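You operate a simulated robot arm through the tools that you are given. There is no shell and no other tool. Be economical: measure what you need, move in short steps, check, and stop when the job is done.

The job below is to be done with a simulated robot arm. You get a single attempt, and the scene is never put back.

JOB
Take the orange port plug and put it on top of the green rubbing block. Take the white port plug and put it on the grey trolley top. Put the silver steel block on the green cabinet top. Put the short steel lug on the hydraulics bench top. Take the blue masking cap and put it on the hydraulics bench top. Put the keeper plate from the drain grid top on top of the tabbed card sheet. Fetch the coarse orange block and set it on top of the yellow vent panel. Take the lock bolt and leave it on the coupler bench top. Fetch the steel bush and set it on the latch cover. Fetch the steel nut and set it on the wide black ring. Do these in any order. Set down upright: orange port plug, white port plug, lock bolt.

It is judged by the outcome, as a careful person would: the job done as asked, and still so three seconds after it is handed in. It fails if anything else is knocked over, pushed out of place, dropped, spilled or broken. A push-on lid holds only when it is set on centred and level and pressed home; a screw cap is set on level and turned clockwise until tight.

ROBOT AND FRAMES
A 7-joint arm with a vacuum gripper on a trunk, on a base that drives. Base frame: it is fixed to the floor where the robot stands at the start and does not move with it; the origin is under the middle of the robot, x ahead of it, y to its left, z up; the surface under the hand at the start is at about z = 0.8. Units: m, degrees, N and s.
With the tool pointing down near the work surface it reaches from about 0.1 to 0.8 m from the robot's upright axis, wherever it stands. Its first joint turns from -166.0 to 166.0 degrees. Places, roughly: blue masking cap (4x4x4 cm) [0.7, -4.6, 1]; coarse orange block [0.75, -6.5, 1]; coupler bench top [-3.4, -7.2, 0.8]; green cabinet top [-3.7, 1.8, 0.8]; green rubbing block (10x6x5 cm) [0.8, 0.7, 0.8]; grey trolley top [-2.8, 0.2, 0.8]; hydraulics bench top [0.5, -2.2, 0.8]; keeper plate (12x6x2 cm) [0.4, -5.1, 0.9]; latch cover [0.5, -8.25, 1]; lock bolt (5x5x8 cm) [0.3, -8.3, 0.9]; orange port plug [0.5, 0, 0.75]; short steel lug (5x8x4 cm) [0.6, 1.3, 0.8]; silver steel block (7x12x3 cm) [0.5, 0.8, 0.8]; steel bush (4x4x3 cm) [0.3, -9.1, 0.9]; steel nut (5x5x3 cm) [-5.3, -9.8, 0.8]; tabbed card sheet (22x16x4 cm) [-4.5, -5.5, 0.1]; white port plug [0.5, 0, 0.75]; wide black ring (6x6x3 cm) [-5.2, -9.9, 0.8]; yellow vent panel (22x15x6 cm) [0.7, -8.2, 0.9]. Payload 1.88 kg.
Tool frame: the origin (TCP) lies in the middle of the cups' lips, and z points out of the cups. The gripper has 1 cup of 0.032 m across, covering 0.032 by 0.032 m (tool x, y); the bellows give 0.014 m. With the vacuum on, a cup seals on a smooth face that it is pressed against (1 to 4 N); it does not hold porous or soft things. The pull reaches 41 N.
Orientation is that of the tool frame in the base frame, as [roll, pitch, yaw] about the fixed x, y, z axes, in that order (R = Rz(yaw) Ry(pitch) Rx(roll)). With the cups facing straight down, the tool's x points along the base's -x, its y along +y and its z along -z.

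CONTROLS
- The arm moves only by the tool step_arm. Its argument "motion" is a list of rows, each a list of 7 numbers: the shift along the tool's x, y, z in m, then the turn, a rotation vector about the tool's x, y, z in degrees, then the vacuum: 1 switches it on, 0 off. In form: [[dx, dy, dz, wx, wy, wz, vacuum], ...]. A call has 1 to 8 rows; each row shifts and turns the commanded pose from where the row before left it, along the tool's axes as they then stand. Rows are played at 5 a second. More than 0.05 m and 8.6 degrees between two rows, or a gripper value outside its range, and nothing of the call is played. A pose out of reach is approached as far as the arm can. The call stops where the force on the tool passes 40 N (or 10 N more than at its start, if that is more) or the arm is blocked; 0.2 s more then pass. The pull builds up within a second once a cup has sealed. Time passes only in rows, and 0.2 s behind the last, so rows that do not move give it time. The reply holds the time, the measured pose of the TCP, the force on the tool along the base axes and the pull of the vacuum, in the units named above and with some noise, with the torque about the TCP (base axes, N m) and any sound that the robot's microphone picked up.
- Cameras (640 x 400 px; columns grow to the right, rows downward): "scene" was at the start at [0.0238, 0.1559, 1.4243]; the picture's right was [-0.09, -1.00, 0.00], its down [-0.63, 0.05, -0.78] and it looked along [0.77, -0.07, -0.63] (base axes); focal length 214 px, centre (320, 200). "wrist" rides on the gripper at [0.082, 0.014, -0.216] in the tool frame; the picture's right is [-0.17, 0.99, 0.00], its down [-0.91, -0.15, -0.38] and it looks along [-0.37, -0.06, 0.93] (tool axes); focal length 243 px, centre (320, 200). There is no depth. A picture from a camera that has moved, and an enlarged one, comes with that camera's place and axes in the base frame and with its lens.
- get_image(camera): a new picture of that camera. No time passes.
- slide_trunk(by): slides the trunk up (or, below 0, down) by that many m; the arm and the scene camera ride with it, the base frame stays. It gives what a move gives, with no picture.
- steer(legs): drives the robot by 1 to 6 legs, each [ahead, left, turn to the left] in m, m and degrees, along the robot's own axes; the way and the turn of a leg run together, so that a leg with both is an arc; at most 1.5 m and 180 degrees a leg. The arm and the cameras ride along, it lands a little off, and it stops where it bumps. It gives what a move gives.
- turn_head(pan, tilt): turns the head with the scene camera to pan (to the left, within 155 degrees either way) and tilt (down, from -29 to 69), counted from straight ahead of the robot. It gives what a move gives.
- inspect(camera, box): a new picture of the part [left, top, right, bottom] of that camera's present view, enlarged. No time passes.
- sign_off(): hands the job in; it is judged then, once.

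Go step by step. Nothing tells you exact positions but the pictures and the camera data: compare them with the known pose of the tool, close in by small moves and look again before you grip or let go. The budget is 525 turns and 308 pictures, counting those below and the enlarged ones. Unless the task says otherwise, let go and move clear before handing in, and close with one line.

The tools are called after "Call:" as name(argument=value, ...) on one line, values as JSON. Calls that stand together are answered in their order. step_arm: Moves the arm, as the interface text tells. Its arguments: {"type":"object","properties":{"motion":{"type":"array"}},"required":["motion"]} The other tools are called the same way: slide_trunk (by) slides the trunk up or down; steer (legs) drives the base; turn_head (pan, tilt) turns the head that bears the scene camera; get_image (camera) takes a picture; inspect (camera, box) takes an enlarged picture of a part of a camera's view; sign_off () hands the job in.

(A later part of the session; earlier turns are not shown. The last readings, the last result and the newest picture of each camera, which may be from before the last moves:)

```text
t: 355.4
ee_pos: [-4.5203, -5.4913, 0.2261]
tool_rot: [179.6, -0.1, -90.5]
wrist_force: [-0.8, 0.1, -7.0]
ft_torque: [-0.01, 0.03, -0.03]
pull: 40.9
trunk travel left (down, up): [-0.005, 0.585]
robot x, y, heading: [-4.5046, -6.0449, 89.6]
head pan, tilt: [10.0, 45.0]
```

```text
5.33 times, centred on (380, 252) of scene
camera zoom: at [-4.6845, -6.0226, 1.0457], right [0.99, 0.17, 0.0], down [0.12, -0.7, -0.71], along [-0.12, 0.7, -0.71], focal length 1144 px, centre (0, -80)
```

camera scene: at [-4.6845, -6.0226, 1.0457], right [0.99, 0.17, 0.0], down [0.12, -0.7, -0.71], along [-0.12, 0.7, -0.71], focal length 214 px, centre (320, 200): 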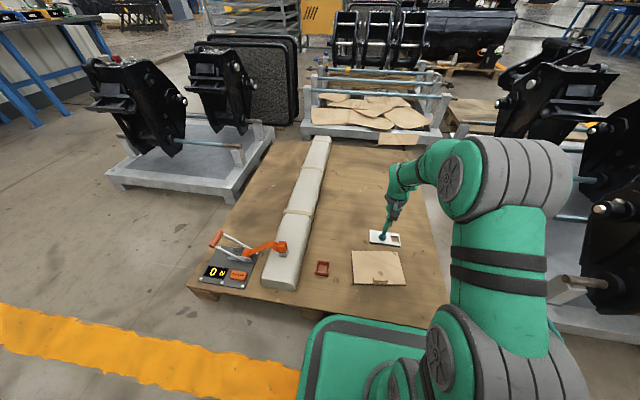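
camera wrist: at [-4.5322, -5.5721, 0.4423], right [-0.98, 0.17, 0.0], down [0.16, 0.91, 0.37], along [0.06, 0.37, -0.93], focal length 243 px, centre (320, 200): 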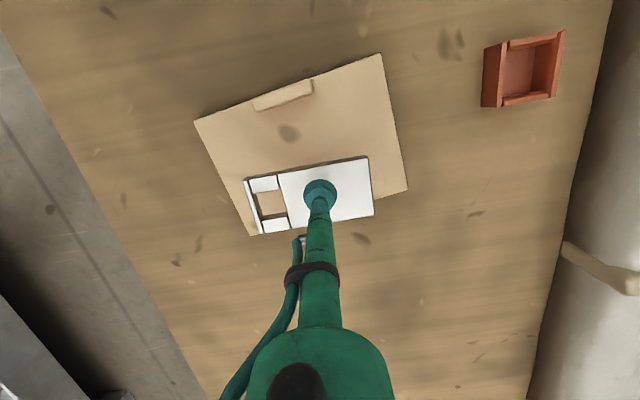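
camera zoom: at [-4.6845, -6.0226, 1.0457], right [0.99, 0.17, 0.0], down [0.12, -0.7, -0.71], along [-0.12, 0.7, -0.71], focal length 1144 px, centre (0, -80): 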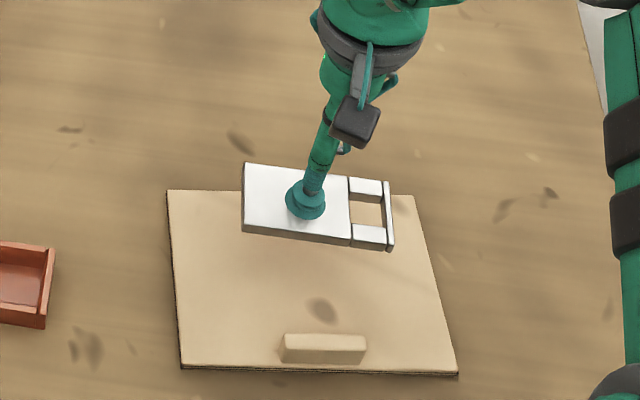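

Call:
step_arm(motion=[[0, 0, 0.03, 0, 0, 0, 1], [0, 0, 0.01, 0, 0, 0, 1], [0, 0, 0, 0, 0, 0, 1]])

Call:
inspect(camera="scene", box=[320, 215, 440, 290])

```text
t: 356.2
ee_pos: [-4.5219, -5.4901, 0.1853]
tool_rot: [179.8, -0.3, -90.5]
wrist_force: [0.2, 1.0, -6.3]
ft_torque: [0.0, 0.07, 0.01]
pull: 40.2
trunk travel left (down, up): [-0.005, 0.585]
robot x, y, heading: [-4.5056, -6.0427, 89.6]
head pan, tilt: [10.0, 45.0]
```

```text
5.33 times, centred on (380, 252) of scene
camera zoom: at [-4.6845, -6.0226, 1.0457], right [0.99, 0.17, 0.0], down [0.12, -0.7, -0.71], along [-0.12, 0.7, -0.71], focal length 1144 px, centre (0, -80)
```

zoom: 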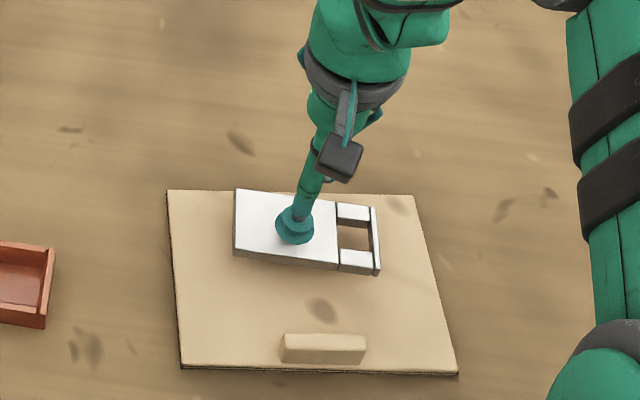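

Call:
step_arm(motion=[[0, 0, 0.006, 0, 0, 0, 1], [0, 0, 0.005, 0, 0, 0, 1], [0, 0, 0, 0, 0, 0, 1]])

Call:
step_arm(motion=[[0, 0, 0.004, 0, 0, 0, 1], [0, 0, 0.004, 0, 0, 0, 1], [0, 0, 0, 0, 0, 0, 1]])

Call:
inspect(camera="scene", box=[320, 215, 440, 290])

```text
t: 357.0
ee_pos: [-4.5208, -5.4895, 0.1737]
tool_rot: [179.8, -0.2, -90.5]
wrist_force: [0.7, -0.3, -6.6]
ft_torque: [0.0, 0.01, 0.01]
pull: 40.9
trunk travel left (down, up): [-0.005, 0.585]
robot x, y, heading: [-4.5038, -6.0432, 89.8]
head pan, tilt: [10.0, 45.0]
```

```text
t: 357.8
ee_pos: [-4.5217, -5.4899, 0.1683]
tool_rot: [179.7, -0.2, -90.6]
wrist_force: [0.2, -3.5, 4.6]
ft_torque: [0.04, -0.16, -0.13]
pull: 41.0
trunk travel left (down, up): [-0.005, 0.585]
robot x, y, heading: [-4.5045, -6.0436, 89.7]
head pan, tilt: [10.0, 45.0]
```

```text
5.33 times, centred on (380, 252) of scene
camera zoom: at [-4.6845, -6.0231, 1.0458], right [0.99, 0.17, 0.0], down [0.12, -0.7, -0.71], along [-0.12, 0.7, -0.71], focal length 1144 px, centre (0, -80)
```

zoom: 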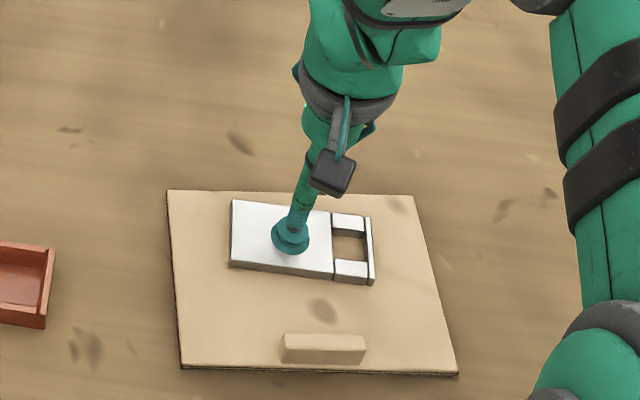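

Contact made; the plate lies flat on the card clear of its tab. Release and lift.

Call:
step_arm(motion=[[0, 0, 0, 0, 0, 0, 0], [0, 0, 0, 0, 0, 0, 0], [0, 0, 0, 0, 0, 0, 0], [0, 0, 0, 0, 0, 0, 0], [0, 0, -0.005, 0, 0, 0, 0], [0, 0, -0.01, 0, 0, 0, 0], [0, 0, -0.045, 0, 0, 0, 0], [0, 0, -0.045, 0, 0, 0, 0]])

Call:
step_arm(motion=[[0, 0, -0.045, 0, 0, 0, 0], [0, 0, -0.045, 0, 0, 0, 0], [0, 0, -0.045, 0, 0, 0, 0], [0, 0, -0.045, 0, 0, 0, 0], [0.045, 0, -0.02, 0, 0, 0, 0], [0.045, 0, -0.02, 0, 0, 0, 0], [0.045, 0, 0, 0, 0, 0, 0], [0.045, 0, 0, 0, 0, 0, 0]])

Call:
inspect(camera="scene", box=[320, 215, 440, 290])

Call:
slide_trunk(by=0.37)

```text
t: 359.6
ee_pos: [-4.5209, -5.4892, 0.2717]
tool_rot: [179.7, -0.2, -90.5]
wrist_force: [-0.1, 0.9, -0.2]
ft_torque: [-0.03, 0.02, -0.02]
pull: 0.0
trunk travel left (down, up): [-0.005, 0.585]
robot x, y, heading: [-4.5051, -6.0437, 89.5]
head pan, tilt: [10.0, 45.0]
```

```text
t: 361.4
ee_pos: [-4.5205, -5.6719, 0.488]
tool_rot: [179.8, -0.2, -90.4]
wrist_force: [0.6, -0.5, -0.4]
ft_torque: [-0.04, 0.02, 0.04]
pull: 0.0
trunk travel left (down, up): [-0.005, 0.585]
robot x, y, heading: [-4.506, -6.046, 89.7]
head pan, tilt: [10.0, 45.0]
```

```text
5.33 times, centred on (380, 252) of scene
camera zoom: at [-4.6845, -6.0226, 1.0457], right [0.99, 0.17, 0.0], down [0.12, -0.7, -0.71], along [-0.12, 0.7, -0.71], focal length 1144 px, centre (0, -80)
```

zoom: 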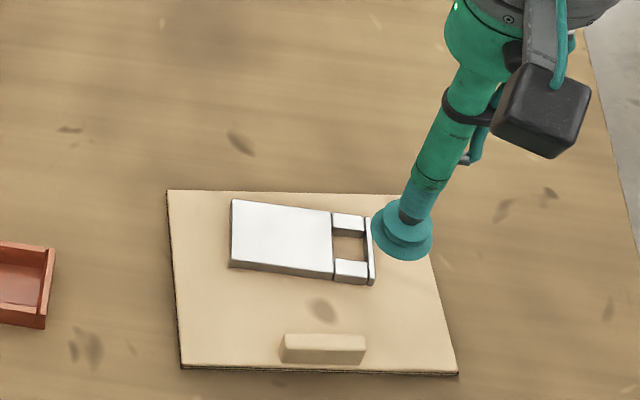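

```text
t: 365.0
ee_pos: [-4.5217, -5.6707, 0.8569]
tool_rot: [179.7, -0.2, -90.4]
wrist_force: [0.4, 0.2, 0.6]
ft_torque: [-0.02, 0.01, 0.04]
pull: 0.1
trunk travel left (down, up): [-0.375, 0.215]
robot x, y, heading: [-4.5034, -6.0425, 89.3]
head pan, tilt: [10.0, 45.0]
```

Keeper plate is in place. Next the steel nut near (-5.3, -9.8): back off, turn, and look that way.

Call:
step_arm(motion=[[0, 0, -0.045, 0, 0, 0, 0], [0, 0, -0.045, 0, 0, 0, 0], [0, 0, -0.045, 0, 0, 0, 0], [0, 0, -0.045, 0, 0, 0, 0]])

Call:
steer(legs=[[-0.2, 0, 0], [0, 0, 90]])

Call:
turn_head(pan=60, tilt=20)

Call:
get_image(camera="scene")

```text
t: 366.0
ee_pos: [-4.5196, -5.669, 1.0408]
tool_rot: [179.7, -0.3, -90.4]
wrist_force: [0.0, -0.2, -0.3]
ft_torque: [-0.02, 0.02, -0.01]
pull: 0.1
trunk travel left (down, up): [-0.375, 0.215]
robot x, y, heading: [-4.5021, -6.0399, 89.6]
head pan, tilt: [10.0, 45.0]
```

```text
t: 371.4
ee_pos: [-4.8807, -6.2611, 1.0395]
tool_rot: [179.9, -0.2, -0.4]
wrist_force: [-0.2, -0.4, 0.4]
ft_torque: [0.02, 0.0, -0.01]
pull: 0.0
trunk travel left (down, up): [-0.375, 0.215]
robot x, y, heading: [-4.5036, -6.2442, 179.8]
head pan, tilt: [10.0, 45.0]
```

```text
t: 372.6
ee_pos: [-4.8813, -6.2612, 1.0395]
tool_rot: [179.8, -0.2, -0.4]
wrist_force: [-0.1, -0.5, -0.1]
ft_torque: [-0.04, -0.01, -0.01]
pull: 0.0
trunk travel left (down, up): [-0.375, 0.215]
robot x, y, heading: [-4.5069, -6.2448, 179.7]
head pan, tilt: [60.0, 20.0]
```

```text
167 pictures are left
camera scene: at [-4.4959, -6.4911, 1.4543], right [-0.86, 0.51, 0.0], down [0.17, 0.3, -0.94], along [-0.47, -0.81, -0.34], focal length 214 px, centre (320, 200)
```

scene: 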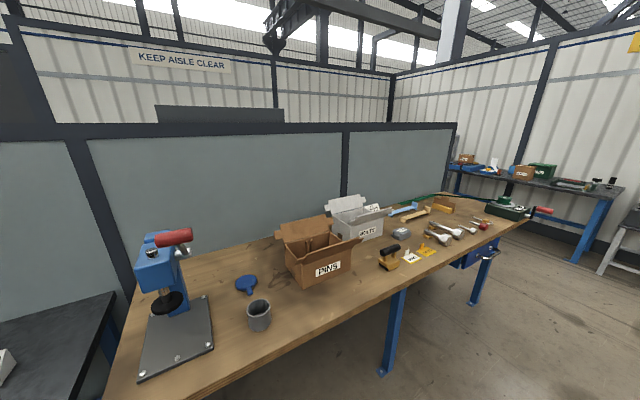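

Call:
steer(legs=[[1.4, 0, 0], [0.9, 0, 0], [0, 0, 90]])

Call:
turn_head(pan=20, tilt=20)

Call:
get_image(camera="scene")

```text
t: 387.8
ee_pos: [-6.7798, -6.6104, 1.0404]
tool_rot: [179.9, -0.2, 90.4]
wrist_force: [0.3, 0.0, 0.1]
ft_torque: [-0.02, -0.05, -0.02]
pull: 0.0
trunk travel left (down, up): [-0.375, 0.215]
robot x, y, heading: [-6.8039, -6.2343, -89.5]
head pan, tilt: [60.0, 20.0]
```

```text
t: 388.8
ee_pos: [-6.7804, -6.611, 1.0388]
tool_rot: [179.9, -0.2, 90.4]
wrist_force: [0.2, -0.2, 0.7]
ft_torque: [0.03, -0.01, 0.0]
pull: 0.1
trunk travel left (down, up): [-0.375, 0.215]
robot x, y, heading: [-6.8028, -6.2351, -89.3]
head pan, tilt: [20.0, 20.0]
```

```text
166 pictures are left
camera scene: at [-6.6075, -6.2615, 1.4543], right [-0.94, -0.35, 0.0], down [-0.12, 0.32, -0.94], along [0.33, -0.88, -0.34], focal length 214 px, centre (320, 200)
```

scene: 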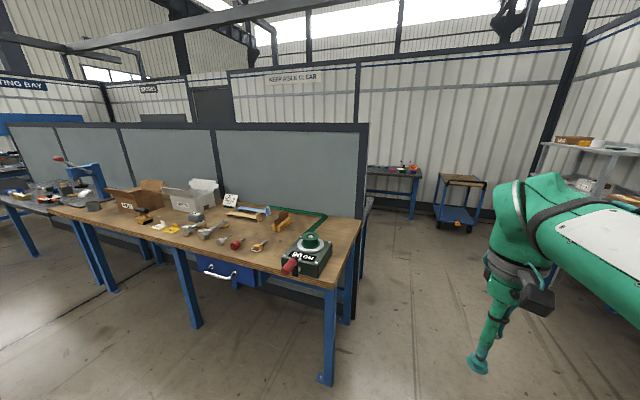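

Call:
steer(legs=[[1.2, -0.12, 0], [0.95, 0, 0]])

Call:
turn_head(pan=60, tilt=25)

Call:
get_image(camera="scene")

```text
t: 399.5
ee_pos: [-6.8028, -8.7525, 1.0385]
tool_rot: [179.7, -0.1, 92.7]
wrist_force: [-0.4, -0.6, 0.6]
ft_torque: [-0.02, 0.03, 0.05]
pull: 0.1
trunk travel left (down, up): [-0.375, 0.215]
robot x, y, heading: [-6.8418, -8.3783, -86.8]
head pan, tilt: [20.0, 20.0]
```

```text
t: 400.5
ee_pos: [-6.8029, -8.7523, 1.039]
tool_rot: [179.8, -0.1, 92.6]
wrist_force: [-0.2, -0.2, 0.6]
ft_torque: [-0.01, 0.01, -0.01]
pull: 0.0
trunk travel left (down, up): [-0.375, 0.215]
robot x, y, heading: [-6.837, -8.3772, -87.2]
head pan, tilt: [60.0, 25.0]
```

```text
165 pictures are left
camera scene: at [-6.5974, -8.353, 1.4463], right [-0.46, -0.89, 0.0], down [-0.38, 0.19, -0.91], along [0.81, -0.42, -0.42], focal length 214 px, centre (320, 200)
```

scene: 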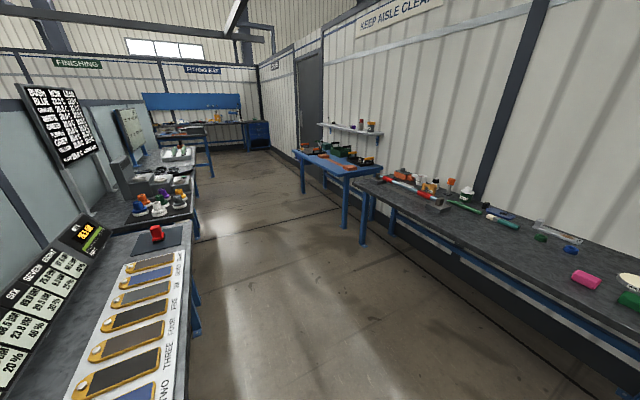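

Behind the partition is an aisle; the nut's bench is along the right wall. I'll go in sideways facing that bench.

Call:
steer(legs=[[0.45, 0.0, -3], [0, 1.45, 0]])

Call:
turn_head(pan=0, tilt=38)

Call:
get_image(camera="scene")

Call:
get_image(camera="wrist")

```text
t: 410.1
ee_pos: [-5.3584, -9.2331, 1.0394]
tool_rot: [179.8, -0.1, 88.6]
wrist_force: [-0.2, -0.1, -0.3]
ft_torque: [0.0, 0.0, 0.0]
pull: 0.1
trunk travel left (down, up): [-0.375, 0.215]
robot x, y, heading: [-5.3656, -8.8577, -91.5]
head pan, tilt: [60.0, 25.0]
```

```text
t: 411.4
ee_pos: [-5.3572, -9.2326, 1.0391]
tool_rot: [179.8, -0.1, 88.6]
wrist_force: [0.2, 0.7, 0.3]
ft_torque: [0.0, -0.04, -0.03]
pull: 0.0
trunk travel left (down, up): [-0.375, 0.215]
robot x, y, heading: [-5.3693, -8.8542, -91.5]
head pan, tilt: [0.0, 38.0]
```

```text
164 pictures are left
camera scene: at [-5.2041, -8.8886, 1.4259], right [-1.0, 0.02, 0.0], down [0.02, 0.62, -0.79], along [-0.02, -0.79, -0.62], focal length 214 px, centre (320, 200)
```

scene: 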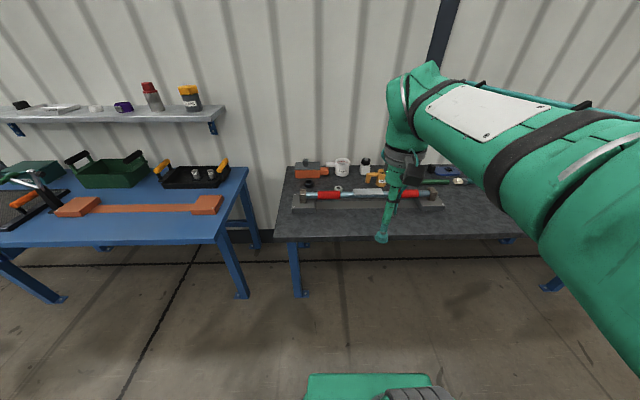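

```text
163 pictures are left
camera wrist: at [-5.3415, -9.1521, 1.256], right [0.98, -0.19, 0.0], down [-0.18, -0.91, 0.37], along [-0.07, -0.37, -0.93], focal length 243 px, centre (320, 200)
```

wrist: 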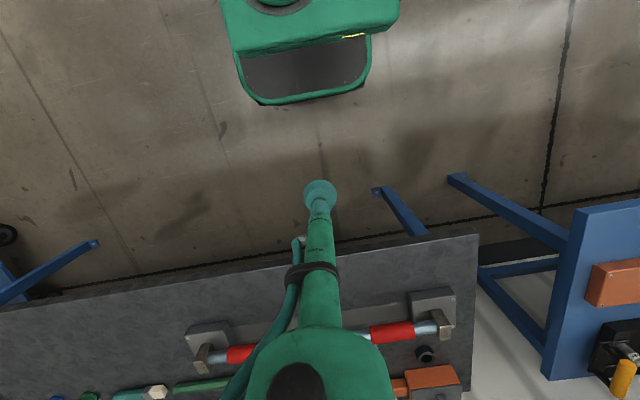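

Call:
steer(legs=[[0.27, 0.0, 1.5]])

Call:
inspect(camera="scene", box=[240, 150, 480, 300])

Call:
get_image(camera="wrist")

```text
t: 413.4
ee_pos: [-5.3471, -9.5044, 1.0398]
tool_rot: [179.8, 0.0, 90.5]
wrist_force: [-1.2, 0.2, 0.6]
ft_torque: [-0.02, 0.03, 0.01]
pull: 0.0
trunk travel left (down, up): [-0.375, 0.215]
robot x, y, heading: [-5.3678, -9.1305, -89.5]
head pan, tilt: [0.0, 38.0]
```

```text
2.67 times, centred on (360, 225) of scene
camera zoom: at [-5.2052, -9.156, 1.4259], right [-1.0, -0.01, 0.0], down [-0.01, 0.62, -0.79], along [0.01, -0.79, -0.62], focal length 572 px, centre (213, 133)
```

zoom: 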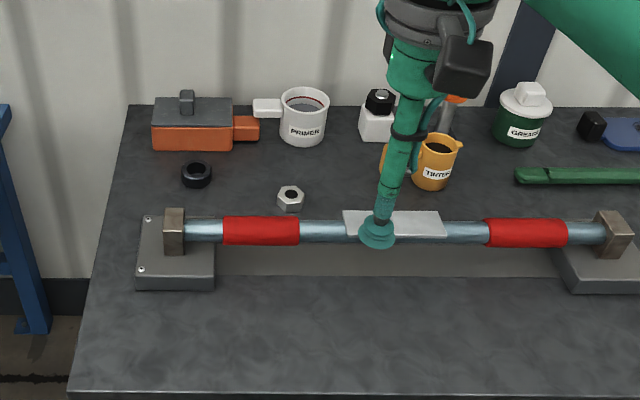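

```text
161 pictures are left
camera wrist: at [-5.333, -9.4243, 1.256], right [0.99, -0.16, 0.0], down [-0.15, -0.92, 0.37], along [-0.05, -0.37, -0.93], focal length 243 px, centre (320, 200)
```

wrist: 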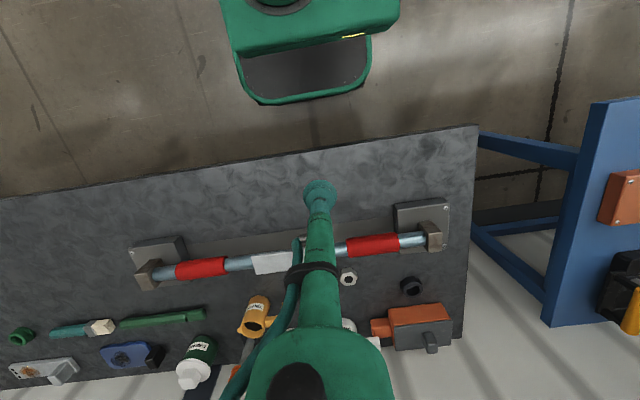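

Call:
inspect(camera="scene", box=[300, 200, 372, 245])

Call:
inspect(camera="wrist", box=[330, 260, 426, 320])

Call:
inspect(camera="scene", box=[290, 195, 370, 245])

```text
8.89 times, centred on (336, 222) of scene
camera zoom: at [-5.2052, -9.156, 1.4259], right [-1.0, -0.01, 0.0], down [-0.01, 0.62, -0.79], along [0.01, -0.79, -0.62], focal length 1906 px, centre (178, 0)
```

zoom: 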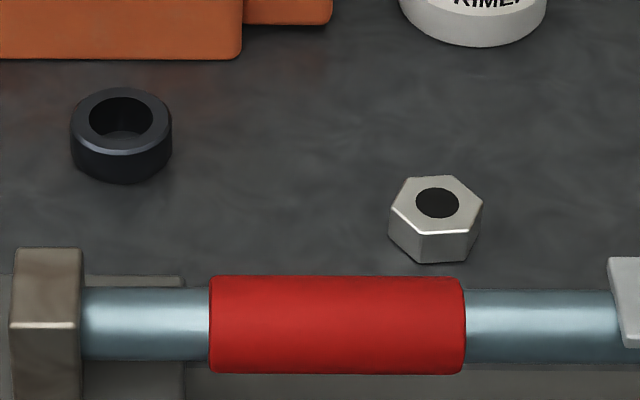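

```text
6.67 times, centred on (378, 290) of wrist
camera zoom: at [-5.333, -9.4243, 1.256], right [0.99, -0.16, 0.0], down [-0.15, -0.92, 0.37], along [-0.05, -0.37, -0.93], focal length 1618 px, centre (-67, -400)
```

zoom: 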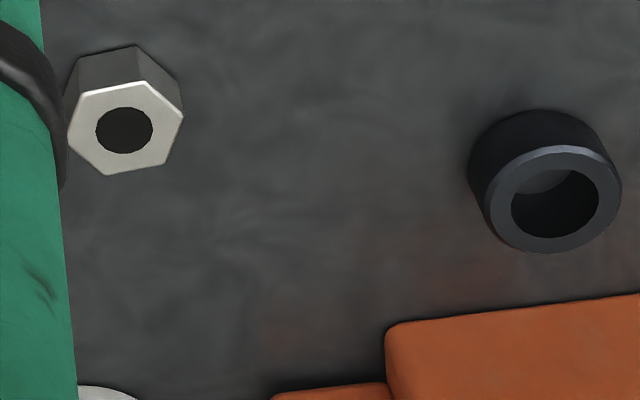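

```text
8.00 times, centred on (330, 220) of scene
camera zoom: at [-5.2052, -9.156, 1.4259], right [-1.0, -0.01, 0.0], down [-0.01, 0.62, -0.79], along [0.01, -0.79, -0.62], focal length 1716 px, centre (240, 40)
```

zoom: 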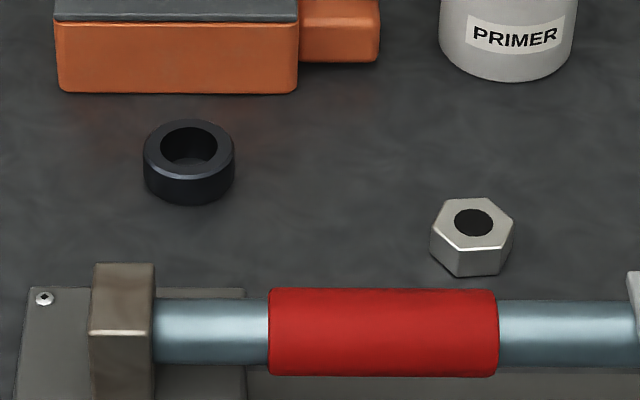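

The nut (dark disc in its top) is near (-5.32, -9.79) and the black ring near (-5.17, -9.83). Moving over the nut.

Call:
step_arm(motion=[[-0.0477, 0.0042, 0, 0, 0, 0, 0], [-0.0477, 0.0042, 0, 0, 0, 0, 0], [-0.0477, 0.0042, 0, 0, 0, 0, 0], [-0.0477, 0.0042, 0, 0, 0, 0, 0], [-0.0477, 0.0042, 0, 0, 0, 0, 0], [-0.0477, 0.0042, 0, 0, 0, 0, 0], [0, 0, 0.045, 0, 0, 0, 0], [0, 0, 0.045, 0, 0, 0, 0]])

Call:
step_arm(motion=[[0, 0, 0.04, 0, 0, 0, 0], [0, 0, 0, 0, 0, 0, 0]])

Call:
inspect(camera="wrist", box=[220, 120, 420, 245])

Call:
inspect(camera="scene", box=[300, 190, 396, 250])

```text
t: 415.2
ee_pos: [-5.3219, -9.7926, 0.951]
tool_rot: [179.7, -0.1, 90.5]
wrist_force: [-0.7, 0.3, 0.7]
ft_torque: [-0.02, 0.03, 0.04]
pull: 0.0
trunk travel left (down, up): [-0.375, 0.215]
robot x, y, heading: [-5.3685, -9.1279, -89.4]
head pan, tilt: [0.0, 38.0]
```

```text
t: 415.8
ee_pos: [-5.3209, -9.7929, 0.9116]
tool_rot: [179.8, -0.1, 90.5]
wrist_force: [-0.4, -0.2, -0.2]
ft_torque: [-0.03, 0.0, -0.01]
pull: 0.1
trunk travel left (down, up): [-0.375, 0.215]
robot x, y, heading: [-5.3658, -9.1307, -89.4]
head pan, tilt: [0.0, 38.0]
```

```text
3.20 times, centred on (320, 182) of wrist
camera zoom: at [-5.3066, -9.7104, 1.128], right [0.99, -0.16, 0.0], down [-0.15, -0.92, 0.37], along [-0.05, -0.37, -0.93], focal length 776 px, centre (320, 256)
```

zoom: 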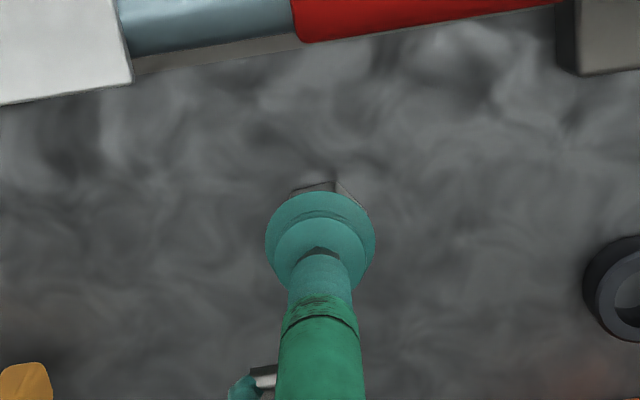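

```text
6.67 times, centred on (348, 220) of scene
camera zoom: at [-5.2052, -9.1563, 1.4259], right [-1.0, -0.01, 0.0], down [-0.01, 0.62, -0.79], along [0.01, -0.79, -0.62], focal length 1430 px, centre (133, 67)
```

zoom: 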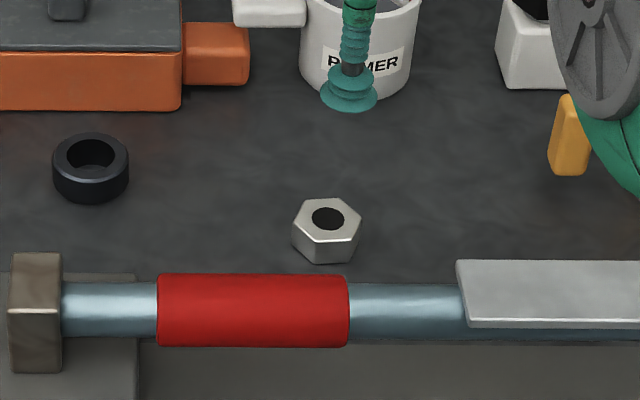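

The bench is lower than assumed; the nut is about (-5.321, -9.83) with top near z 0.775. Correct and lower.

Call:
step_arm(motion=[[-0.035, 0, 0.02, 0, 0, 0, 0], [0, 0, 0.04, 0, 0, 0, 0], [0, 0, 0.02, 0, 0, 0, 0], [0, 0, 0, 0, 0, 0, 0]])

Call:
inspect(camera="wrist", box=[240, 140, 400, 240])

Call:
inspect(camera="scene", box=[300, 190, 396, 250])

```text
t: 416.8
ee_pos: [-5.3186, -9.8267, 0.8291]
tool_rot: [179.7, -0.3, 90.4]
wrist_force: [-0.2, 0.3, 1.1]
ft_torque: [0.05, -0.04, -0.01]
pull: 0.0
trunk travel left (down, up): [-0.375, 0.215]
robot x, y, heading: [-5.3632, -9.1313, -89.3]
head pan, tilt: [0.0, 38.0]
```

```text
4.00 times, centred on (320, 190) of wrist
camera zoom: at [-5.3048, -9.746, 1.0458], right [0.99, -0.16, 0.0], down [-0.15, -0.92, 0.37], along [-0.05, -0.37, -0.93], focal length 970 px, centre (320, 240)
```

zoom: 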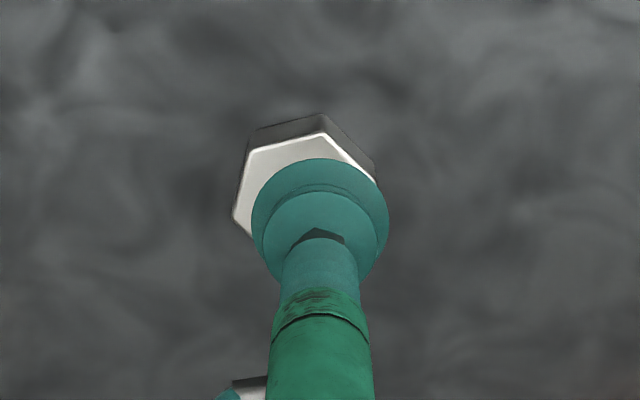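

```text
6.67 times, centred on (348, 220) of scene
camera zoom: at [-5.2052, -9.1562, 1.4259], right [-1.0, -0.01, 0.0], down [-0.01, 0.62, -0.79], along [0.01, -0.79, -0.62], focal length 1430 px, centre (133, 67)
```

zoom: 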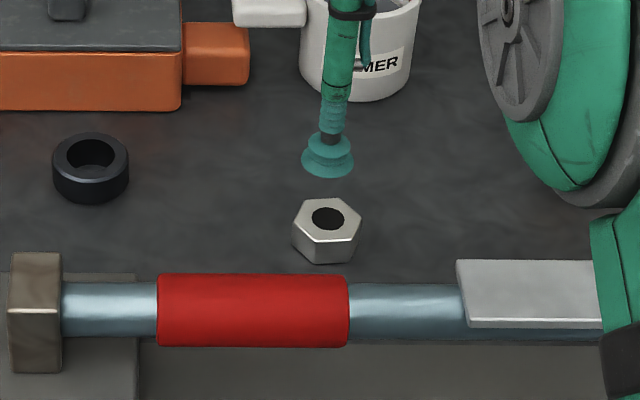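

Call:
step_arm(motion=[[-0.02, -0.005, 0.02, 0, 0, 0, 0], [0, 0, 0.015, 0, 0, 0, 0], [0, 0, 0, 0, 0, 0, 0]])

Call:
inspect(camera="wrist", box=[240, 140, 400, 240])

Call:
inspect(camera="scene", box=[300, 190, 396, 250])

```text
t: 417.6
ee_pos: [-5.3223, -9.8467, 0.7949]
tool_rot: [179.7, 0.0, 90.7]
wrist_force: [0.3, 0.6, 1.6]
ft_torque: [0.03, 0.0, -0.01]
pull: 0.1
trunk travel left (down, up): [-0.375, 0.215]
robot x, y, heading: [-5.3677, -9.128, -89.4]
head pan, tilt: [0.0, 38.0]
```

```text
4.00 times, centred on (320, 190) of wrist
camera zoom: at [-5.3092, -9.7664, 1.0103], right [0.99, -0.16, 0.0], down [-0.15, -0.92, 0.37], along [-0.05, -0.37, -0.93], focal length 970 px, centre (320, 240)
```

zoom: 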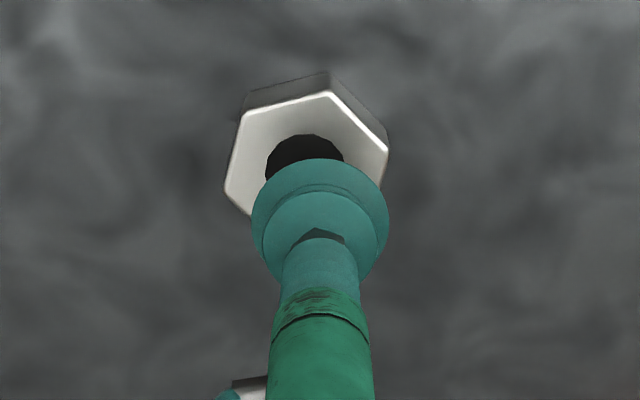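

```text
6.67 times, centred on (348, 220) of scene
camera zoom: at [-5.2052, -9.1563, 1.4259], right [-1.0, -0.01, 0.0], down [-0.01, 0.62, -0.79], along [0.01, -0.79, -0.62], focal length 1430 px, centre (133, 67)
```

zoom: 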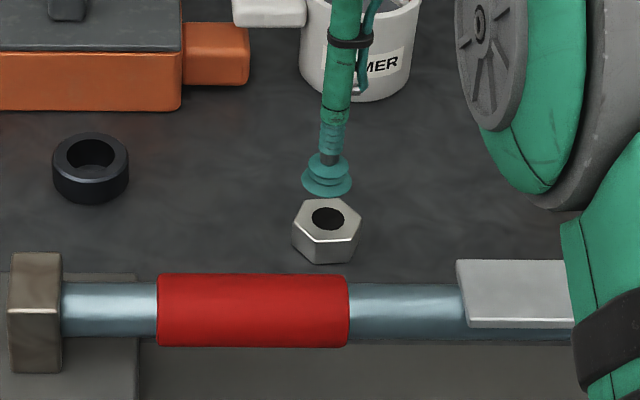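

Call:
step_arm(motion=[[0, -0.0035, 0.02, 0, 0, 0, 1], [0, 0, 0.008, 0, 0, 0, 1], [0, 0, 0.004, 0, 0, 0, 1], [0, 0, 0.003, 0, 0, 0, 1], [0, 0, 0, 0, 0, 0, 1]])

```text
t: 418.8
ee_pos: [-5.3261, -9.8472, 0.7614]
tool_rot: [179.7, 0.1, 90.5]
wrist_force: [0.9, 1.0, 13.7]
ft_torque: [0.09, 0.08, -0.04]
pull: 40.7
trunk travel left (down, up): [-0.375, 0.215]
robot x, y, heading: [-5.3697, -9.1299, -89.4]
head pan, tilt: [0.0, 38.0]
```

Sealed on the nut. Lift and go above the black ring.

Call:
step_arm(motion=[[0, 0, -0.02, 0, 0, 0, 1], [0, 0, -0.04, 0, 0, 0, 1], [0, 0, -0.04, 0, 0, 0, 1], [-0.014, 0.041, 0, 0, 0, 0, 1], [-0.014, 0.041, 0, 0, 0, 0, 1], [-0.014, 0.041, 0, 0, 0, 0, 1], [-0.014, 0.04, 0, 0, 0, 0, 1], [0, 0, 0, 0, 0, 0, 1]])

Call:
inspect(camera="wrist", box=[240, 140, 400, 240])

Call:
inspect(camera="scene", box=[280, 190, 376, 250])

```text
t: 420.6
ee_pos: [-5.1635, -9.9009, 0.8585]
tool_rot: [179.7, -0.1, 90.5]
wrist_force: [-0.2, -0.8, -1.0]
ft_torque: [0.02, 0.02, -0.03]
pull: 40.2
trunk travel left (down, up): [-0.375, 0.215]
robot x, y, heading: [-5.3692, -9.1312, -89.3]
head pan, tilt: [0.0, 38.0]
```

```text
4.00 times, centred on (320, 190) of wrist
camera zoom: at [-5.1503, -9.8193, 1.075], right [0.99, -0.16, 0.0], down [-0.15, -0.92, 0.37], along [-0.05, -0.37, -0.93], focal length 970 px, centre (320, 240)
```

zoom: 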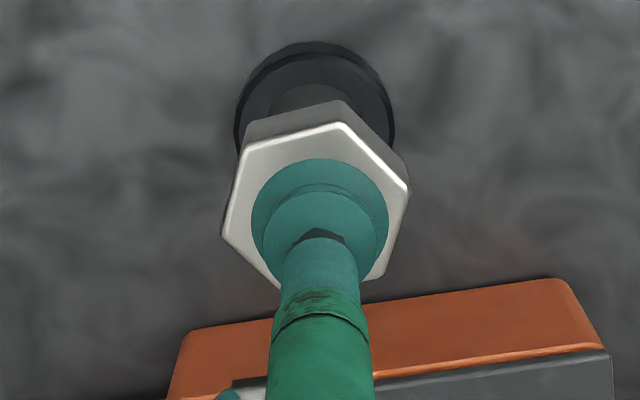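

```text
6.67 times, centred on (328, 220) of scene
camera zoom: at [-5.205, -9.1562, 1.4259], right [-1.0, -0.01, 0.0], down [-0.01, 0.62, -0.79], along [0.01, -0.79, -0.62], focal length 1430 px, centre (267, 67)
```

zoom: 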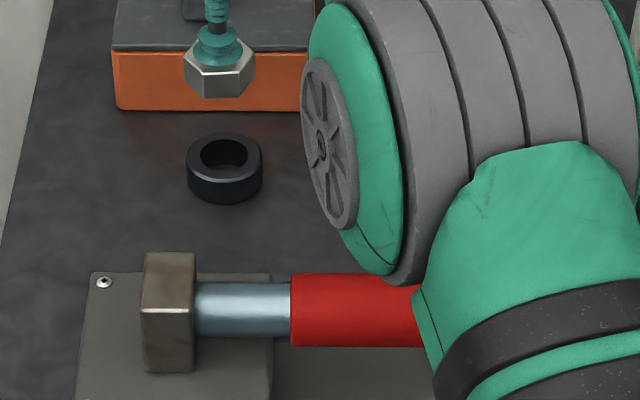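

Call:
step_arm(motion=[[-0.004, -0.0035, 0.02, 0, 0, 0, 1], [0, 0, 0.02, 0, 0, 0, 1], [0, 0, 0, 0, 0, 0, 1]])

Call:
inspect(camera="wrist", box=[240, 140, 400, 240])

Call:
inspect(camera="scene", box=[280, 190, 376, 250])

```text
t: 421.4
ee_pos: [-5.1665, -9.9032, 0.8191]
tool_rot: [179.7, -0.2, 90.6]
wrist_force: [0.2, -0.9, -1.2]
ft_torque: [0.0, -0.01, 0.02]
pull: 40.8
trunk travel left (down, up): [-0.375, 0.215]
robot x, y, heading: [-5.3698, -9.1299, -89.5]
head pan, tilt: [0.0, 38.0]
```

```text
4.00 times, centred on (320, 190) of wrist
camera zoom: at [-5.1535, -9.8227, 1.0356], right [0.99, -0.16, 0.0], down [-0.15, -0.92, 0.37], along [-0.05, -0.37, -0.93], focal length 970 px, centre (320, 240)
```

zoom: 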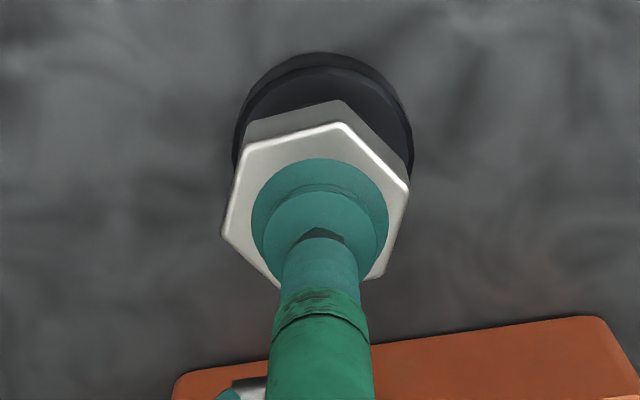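

```text
6.67 times, centred on (328, 220) of scene
camera zoom: at [-5.2052, -9.1562, 1.4259], right [-1.0, -0.01, 0.0], down [-0.01, 0.62, -0.79], along [0.01, -0.79, -0.62], focal length 1430 px, centre (267, 67)
```

zoom: 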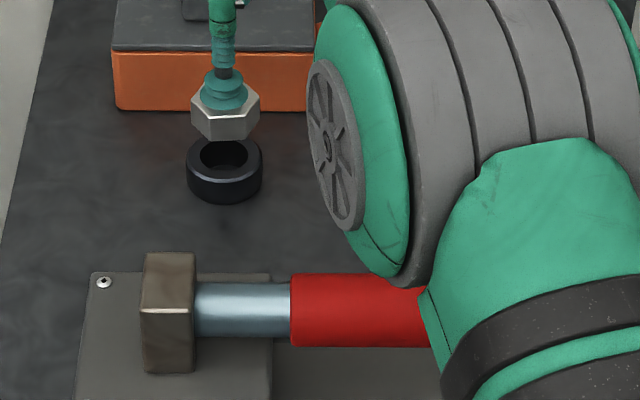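

Aligned. Lower onto the ring.

Call:
step_arm(motion=[[0, 0, 0.014, 0, 0, 0, 1], [0, 0, 0.005, 0, 0, 0, 1], [0, 0, 0, 0, 0, 0, 1]])

Call:
step_arm(motion=[[0, 0, 0.003, 0, 0, 0, 1], [0, 0, 0, 0, 0, 0, 1]])

Call:
step_arm(motion=[[0, 0, 0.003, 0, 0, 0, 1], [0, 0, 0, 0, 0, 0, 1]])

Call:
inspect(camera="scene", box=[280, 190, 376, 250])

```text
t: 422.2
ee_pos: [-5.1666, -9.9044, 0.8006]
tool_rot: [179.8, -0.1, 90.5]
wrist_force: [0.5, 0.0, -0.9]
ft_torque: [0.0, -0.02, -0.02]
pull: 40.7
trunk travel left (down, up): [-0.375, 0.215]
robot x, y, heading: [-5.3706, -9.1295, -89.1]
head pan, tilt: [0.0, 38.0]
```

```text
t: 422.8
ee_pos: [-5.1664, -9.9038, 0.7972]
tool_rot: [179.7, -0.2, 90.5]
wrist_force: [0.3, -0.4, -1.8]
ft_torque: [0.01, -0.01, -0.02]
pull: 41.3
trunk travel left (down, up): [-0.375, 0.215]
robot x, y, heading: [-5.3679, -9.1334, -89.3]
head pan, tilt: [0.0, 38.0]
```

```text
t: 423.4
ee_pos: [-5.1655, -9.9053, 0.7953]
tool_rot: [179.8, -0.1, 90.4]
wrist_force: [-0.2, -0.4, -1.1]
ft_torque: [-0.01, 0.04, -0.02]
pull: 40.7
trunk travel left (down, up): [-0.375, 0.215]
robot x, y, heading: [-5.3685, -9.1306, -89.3]
head pan, tilt: [0.0, 38.0]
```

```text
6.67 times, centred on (328, 220) of scene
camera zoom: at [-5.2052, -9.1561, 1.4259], right [-1.0, -0.01, 0.0], down [-0.01, 0.62, -0.79], along [0.01, -0.79, -0.62], focal length 1430 px, centre (267, 67)
```

zoom: 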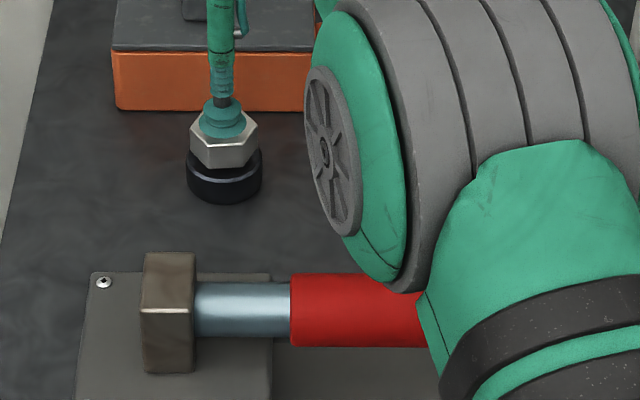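

Call:
step_arm(motion=[[0, 0, 0.003, 0, 0, 0, 1], [0, 0, 0, 0, 0, 0, 1]])

Call:
step_arm(motion=[[0, 0, 0.003, 0, 0, 0, 1], [0, 0, 0, 0, 0, 0, 1]])

```text
t: 424.0
ee_pos: [-5.1653, -9.9038, 0.7913]
tool_rot: [179.8, -0.2, 90.4]
wrist_force: [-0.3, -0.5, -1.9]
ft_torque: [-0.02, -0.02, 0.0]
pull: 40.7
trunk travel left (down, up): [-0.375, 0.215]
robot x, y, heading: [-5.3657, -9.1329, -89.1]
head pan, tilt: [0.0, 38.0]
```

```text
t: 424.6
ee_pos: [-5.1664, -9.9042, 0.789]
tool_rot: [179.7, -0.1, 90.6]
wrist_force: [-0.3, -0.4, -1.2]
ft_torque: [0.01, -0.05, -0.04]
pull: 41.1
trunk travel left (down, up): [-0.375, 0.215]
robot x, y, heading: [-5.366, -9.1316, -89.3]
head pan, tilt: [0.0, 38.0]
```

Call:
step_arm(motion=[[0, 0, 0.003, 0, 0, 0, 1], [0, 0, 0, 0, 0, 0, 1]])

Call:
step_arm(motion=[[0, 0, 0.003, 0, 0, 0, 1], [0, 0, 0, 0, 0, 0, 1]])

Call:
inspect(camera="scene", box=[280, 190, 376, 250])

```text
t: 425.2
ee_pos: [-5.1664, -9.9043, 0.7856]
tool_rot: [179.7, -0.1, 90.5]
wrist_force: [0.8, -0.6, 1.7]
ft_torque: [-0.05, 0.06, 0.03]
pull: 41.0
trunk travel left (down, up): [-0.375, 0.215]
robot x, y, heading: [-5.3693, -9.1306, -89.7]
head pan, tilt: [0.0, 38.0]
```

```text
t: 425.8
ee_pos: [-5.1655, -9.9036, 0.7852]
tool_rot: [179.6, 0.1, 90.5]
wrist_force: [0.6, -0.9, 13.8]
ft_torque: [0.05, 0.07, -0.01]
pull: 40.4
trunk travel left (down, up): [-0.375, 0.215]
robot x, y, heading: [-5.3671, -9.1294, -89.5]
head pan, tilt: [0.0, 38.0]
```

```text
6.67 times, centred on (328, 220) of scene
camera zoom: at [-5.2054, -9.155, 1.4261], right [-1.0, -0.01, 0.0], down [-0.01, 0.61, -0.79], along [0.01, -0.79, -0.61], focal length 1430 px, centre (267, 67)
```

zoom: 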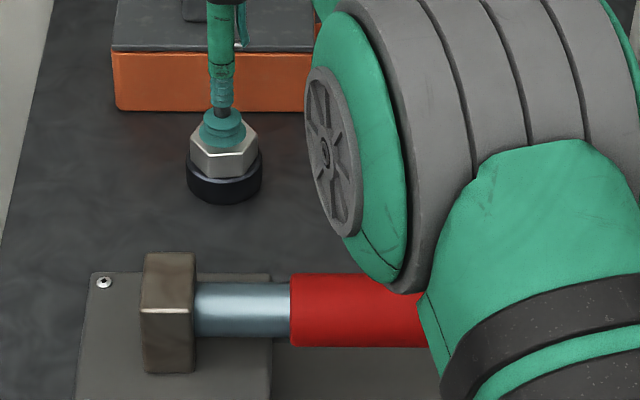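

Contact, nut centred on the ring. Release and lift.

Call:
step_arm(motion=[[0, 0, -0.002, 0, 0, 0, 1], [0, 0, 0, 0, 0, 0, 0], [0, 0, 0, 0, 0, 0, 0], [0, 0, 0, 0, 0, 0, 0], [0, 0, -0.005, 0, 0, 0, 0], [0, 0, -0.01, 0, 0, 0, 0], [0, 0, -0.045, 0, 0, 0, 0], [0, 0, -0.045, 0, 0, 0, 0]])

Call:
step_arm(motion=[[0, 0, -0.045, 0, 0, 0, 0], [0, 0, -0.045, 0, 0, 0, 0], [0.045, 0, -0.02, 0, 0, 0, 0], [0.045, 0, -0.02, 0, 0, 0, 0], [0.045, 0, 0, 0, 0, 0, 0], [0.045, -0.02, 0, 0, 0, 0, 0], [0.045, -0.02, 0, 0, 0, 0, 0], [0.045, -0.02, 0, 0, 0, 0, 0]])

Call:
inspect(camera="scene", box=[280, 190, 376, 250])

```text
t: 427.6
ee_pos: [-5.1651, -9.9025, 0.886]
tool_rot: [179.8, -0.3, 90.5]
wrist_force: [-0.1, -0.2, 0.1]
ft_torque: [0.05, 0.05, 0.0]
pull: 0.0
trunk travel left (down, up): [-0.375, 0.215]
robot x, y, heading: [-5.369, -9.1289, -89.4]
head pan, tilt: [0.0, 38.0]
```

```text
t: 429.4
ee_pos: [-5.2353, -9.6051, 0.9863]
tool_rot: [179.7, -0.1, 90.5]
wrist_force: [-0.5, 0.7, 0.6]
ft_torque: [-0.08, -0.04, 0.01]
pull: 0.0
out of reach, approached as far as the arm can: row 1, 2
trunk travel left (down, up): [-0.375, 0.215]
robot x, y, heading: [-5.369, -9.1304, -89.5]
head pan, tilt: [0.0, 38.0]
```

```text
6.67 times, centred on (328, 220) of scene
camera zoom: at [-5.2058, -9.1541, 1.4261], right [-1.0, -0.01, 0.0], down [-0.01, 0.61, -0.79], along [0.01, -0.79, -0.61], focal length 1430 px, centre (267, 67)
```

zoom: 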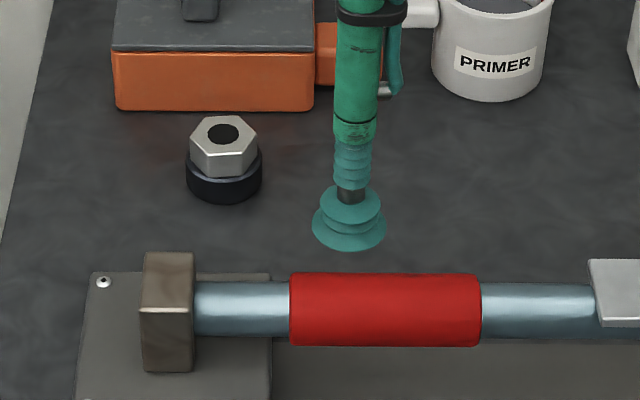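

Nut sits on the ring. Now head east through the aisle to the fitting bay.

Call:
step_arm(motion=[[0.045, -0.02, -0.01, 0, 0, 0, 0], [0.045, -0.02, -0.01, 0, 0, 0, 0], [0, -0.045, -0.01, 0, 0, 0, 0], [0, -0.045, -0.01, 0, 0, 0, 0]])

Call:
steer(legs=[[-0.33, 0, 0], [0, 0, 89.5]])

Call:
turn_head(pan=0, tilt=20)

Call:
get_image(camera="scene")

```text
refused: row 1 steps farther than a row can; nothing moved
```

```text
t: 435.3
ee_pos: [-4.8897, -8.6788, 0.9869]
tool_rot: [179.8, -0.2, 178.4]
wrist_force: [-0.7, -0.5, 0.2]
ft_torque: [0.0, -0.01, -0.02]
pull: 0.1
trunk travel left (down, up): [-0.375, 0.215]
robot x, y, heading: [-5.3708, -8.7963, -1.6]
head pan, tilt: [0.0, 38.0]
```

```text
t: 436.1
ee_pos: [-4.8888, -8.6807, 0.9868]
tool_rot: [179.8, -0.2, 178.6]
wrist_force: [1.1, 0.1, 0.5]
ft_torque: [-0.03, -0.05, -0.03]
pull: 0.2
trunk travel left (down, up): [-0.375, 0.215]
robot x, y, heading: [-5.3717, -8.7938, -1.2]
head pan, tilt: [0.0, 20.0]
```

```text
144 pictures are left
camera scene: at [-5.3351, -8.6331, 1.4543], right [-0.02, -1.0, 0.0], down [-0.34, 0.01, -0.94], along [0.94, -0.02, -0.34], focal length 214 px, centre (320, 200)
```

scene: 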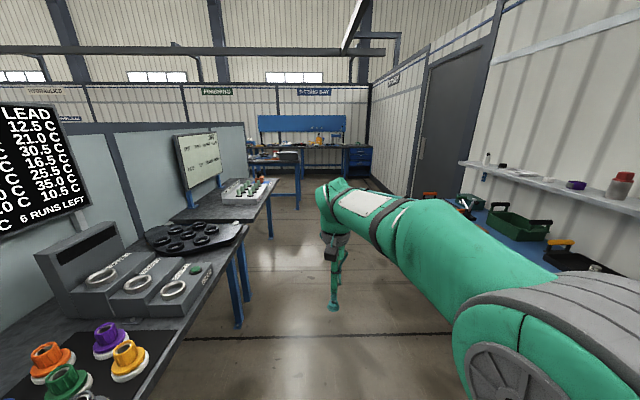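

Call:
steer(legs=[[1.4, 0.03, 1.2], [1.4, 0, 0], [0.9, 0, 0]])

Call:
turn_head(pan=0, tilt=25)

Call:
get_image(camera="scene")

```text
t: 454.1
ee_pos: [-1.1936, -8.5462, 0.9857]
tool_rot: [179.8, -0.1, -177.4]
wrist_force: [-0.7, 0.6, 0.0]
ft_torque: [-0.02, -0.03, 0.01]
pull: 0.1
trunk travel left (down, up): [-0.375, 0.215]
robot x, y, heading: [-1.6638, -8.6966, 2.6]
head pan, tilt: [0.0, 20.0]
```

```text
t: 454.7
ee_pos: [-1.1922, -8.5469, 0.9855]
tool_rot: [179.8, -0.1, -177.4]
wrist_force: [0.0, 0.2, -0.3]
ft_torque: [-0.05, 0.02, -0.01]
pull: 0.1
trunk travel left (down, up): [-0.375, 0.215]
robot x, y, heading: [-1.6661, -8.6932, 2.6]
head pan, tilt: [0.0, 25.0]
```

```text
143 pictures are left
camera scene: at [-1.6417, -8.5319, 1.4463], right [0.05, -1.0, 0.0], down [-0.42, -0.02, -0.91], along [0.91, 0.04, -0.42], focal length 214 px, centre (320, 200)
```

scene: 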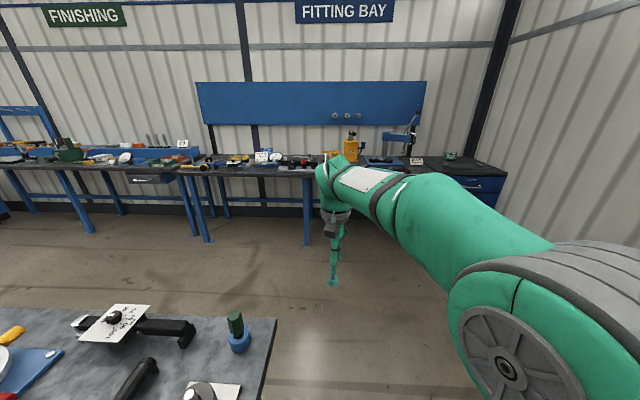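

Call:
steer(legs=[[1.35, -0.1, -2.6]])

Call:
turn_head(pan=0, tilt=33)

Call:
get_image(camera="scene")

Call:
get_image(camera="wrist")

```text
t: 461.5
ee_pos: [0.1729, -8.6486, 0.9873]
tool_rot: [179.7, -0.1, 179.3]
wrist_force: [-0.4, -0.1, 0.1]
ft_torque: [0.02, -0.01, -0.02]
pull: 0.0
trunk travel left (down, up): [-0.375, 0.215]
robot x, y, heading: [-0.3012, -8.7719, -0.7]
head pan, tilt: [0.0, 25.0]
```

```text
t: 462.2
ee_pos: [0.1723, -8.6486, 0.9858]
tool_rot: [179.8, -0.1, 179.3]
wrist_force: [0.3, 0.3, 0.0]
ft_torque: [0.01, -0.01, 0.0]
pull: 0.1
trunk travel left (down, up): [-0.375, 0.215]
robot x, y, heading: [-0.3081, -8.7738, -0.6]
head pan, tilt: [0.0, 33.0]
```

```text
142 pictures are left
camera scene: at [-0.2774, -8.6088, 1.4336], right [-0.01, -1.0, 0.0], down [-0.54, 0.01, -0.84], along [0.84, -0.01, -0.54], focal length 214 px, centre (320, 200)
```

scene: 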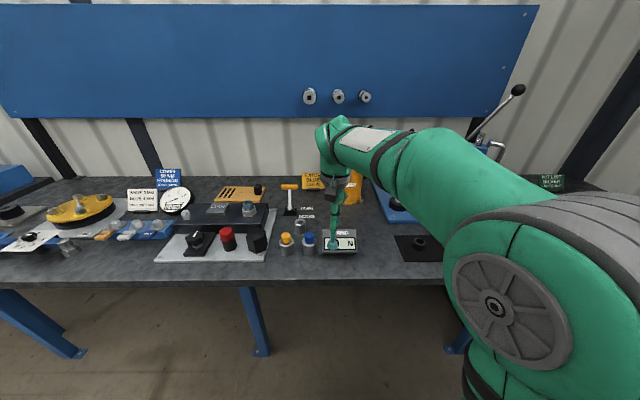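

```text
141 pictures are left
camera wrist: at [0.0933, -8.6357, 1.2026], right [0.18, 0.98, 0.0], down [0.91, -0.17, 0.37], along [0.37, -0.06, -0.93], focal length 243 px, centre (320, 200)
```

wrist: 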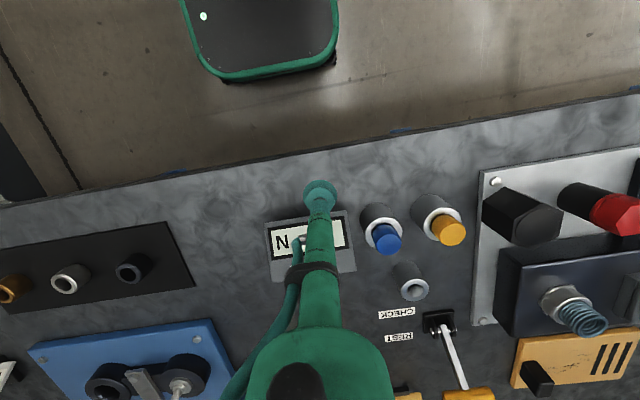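

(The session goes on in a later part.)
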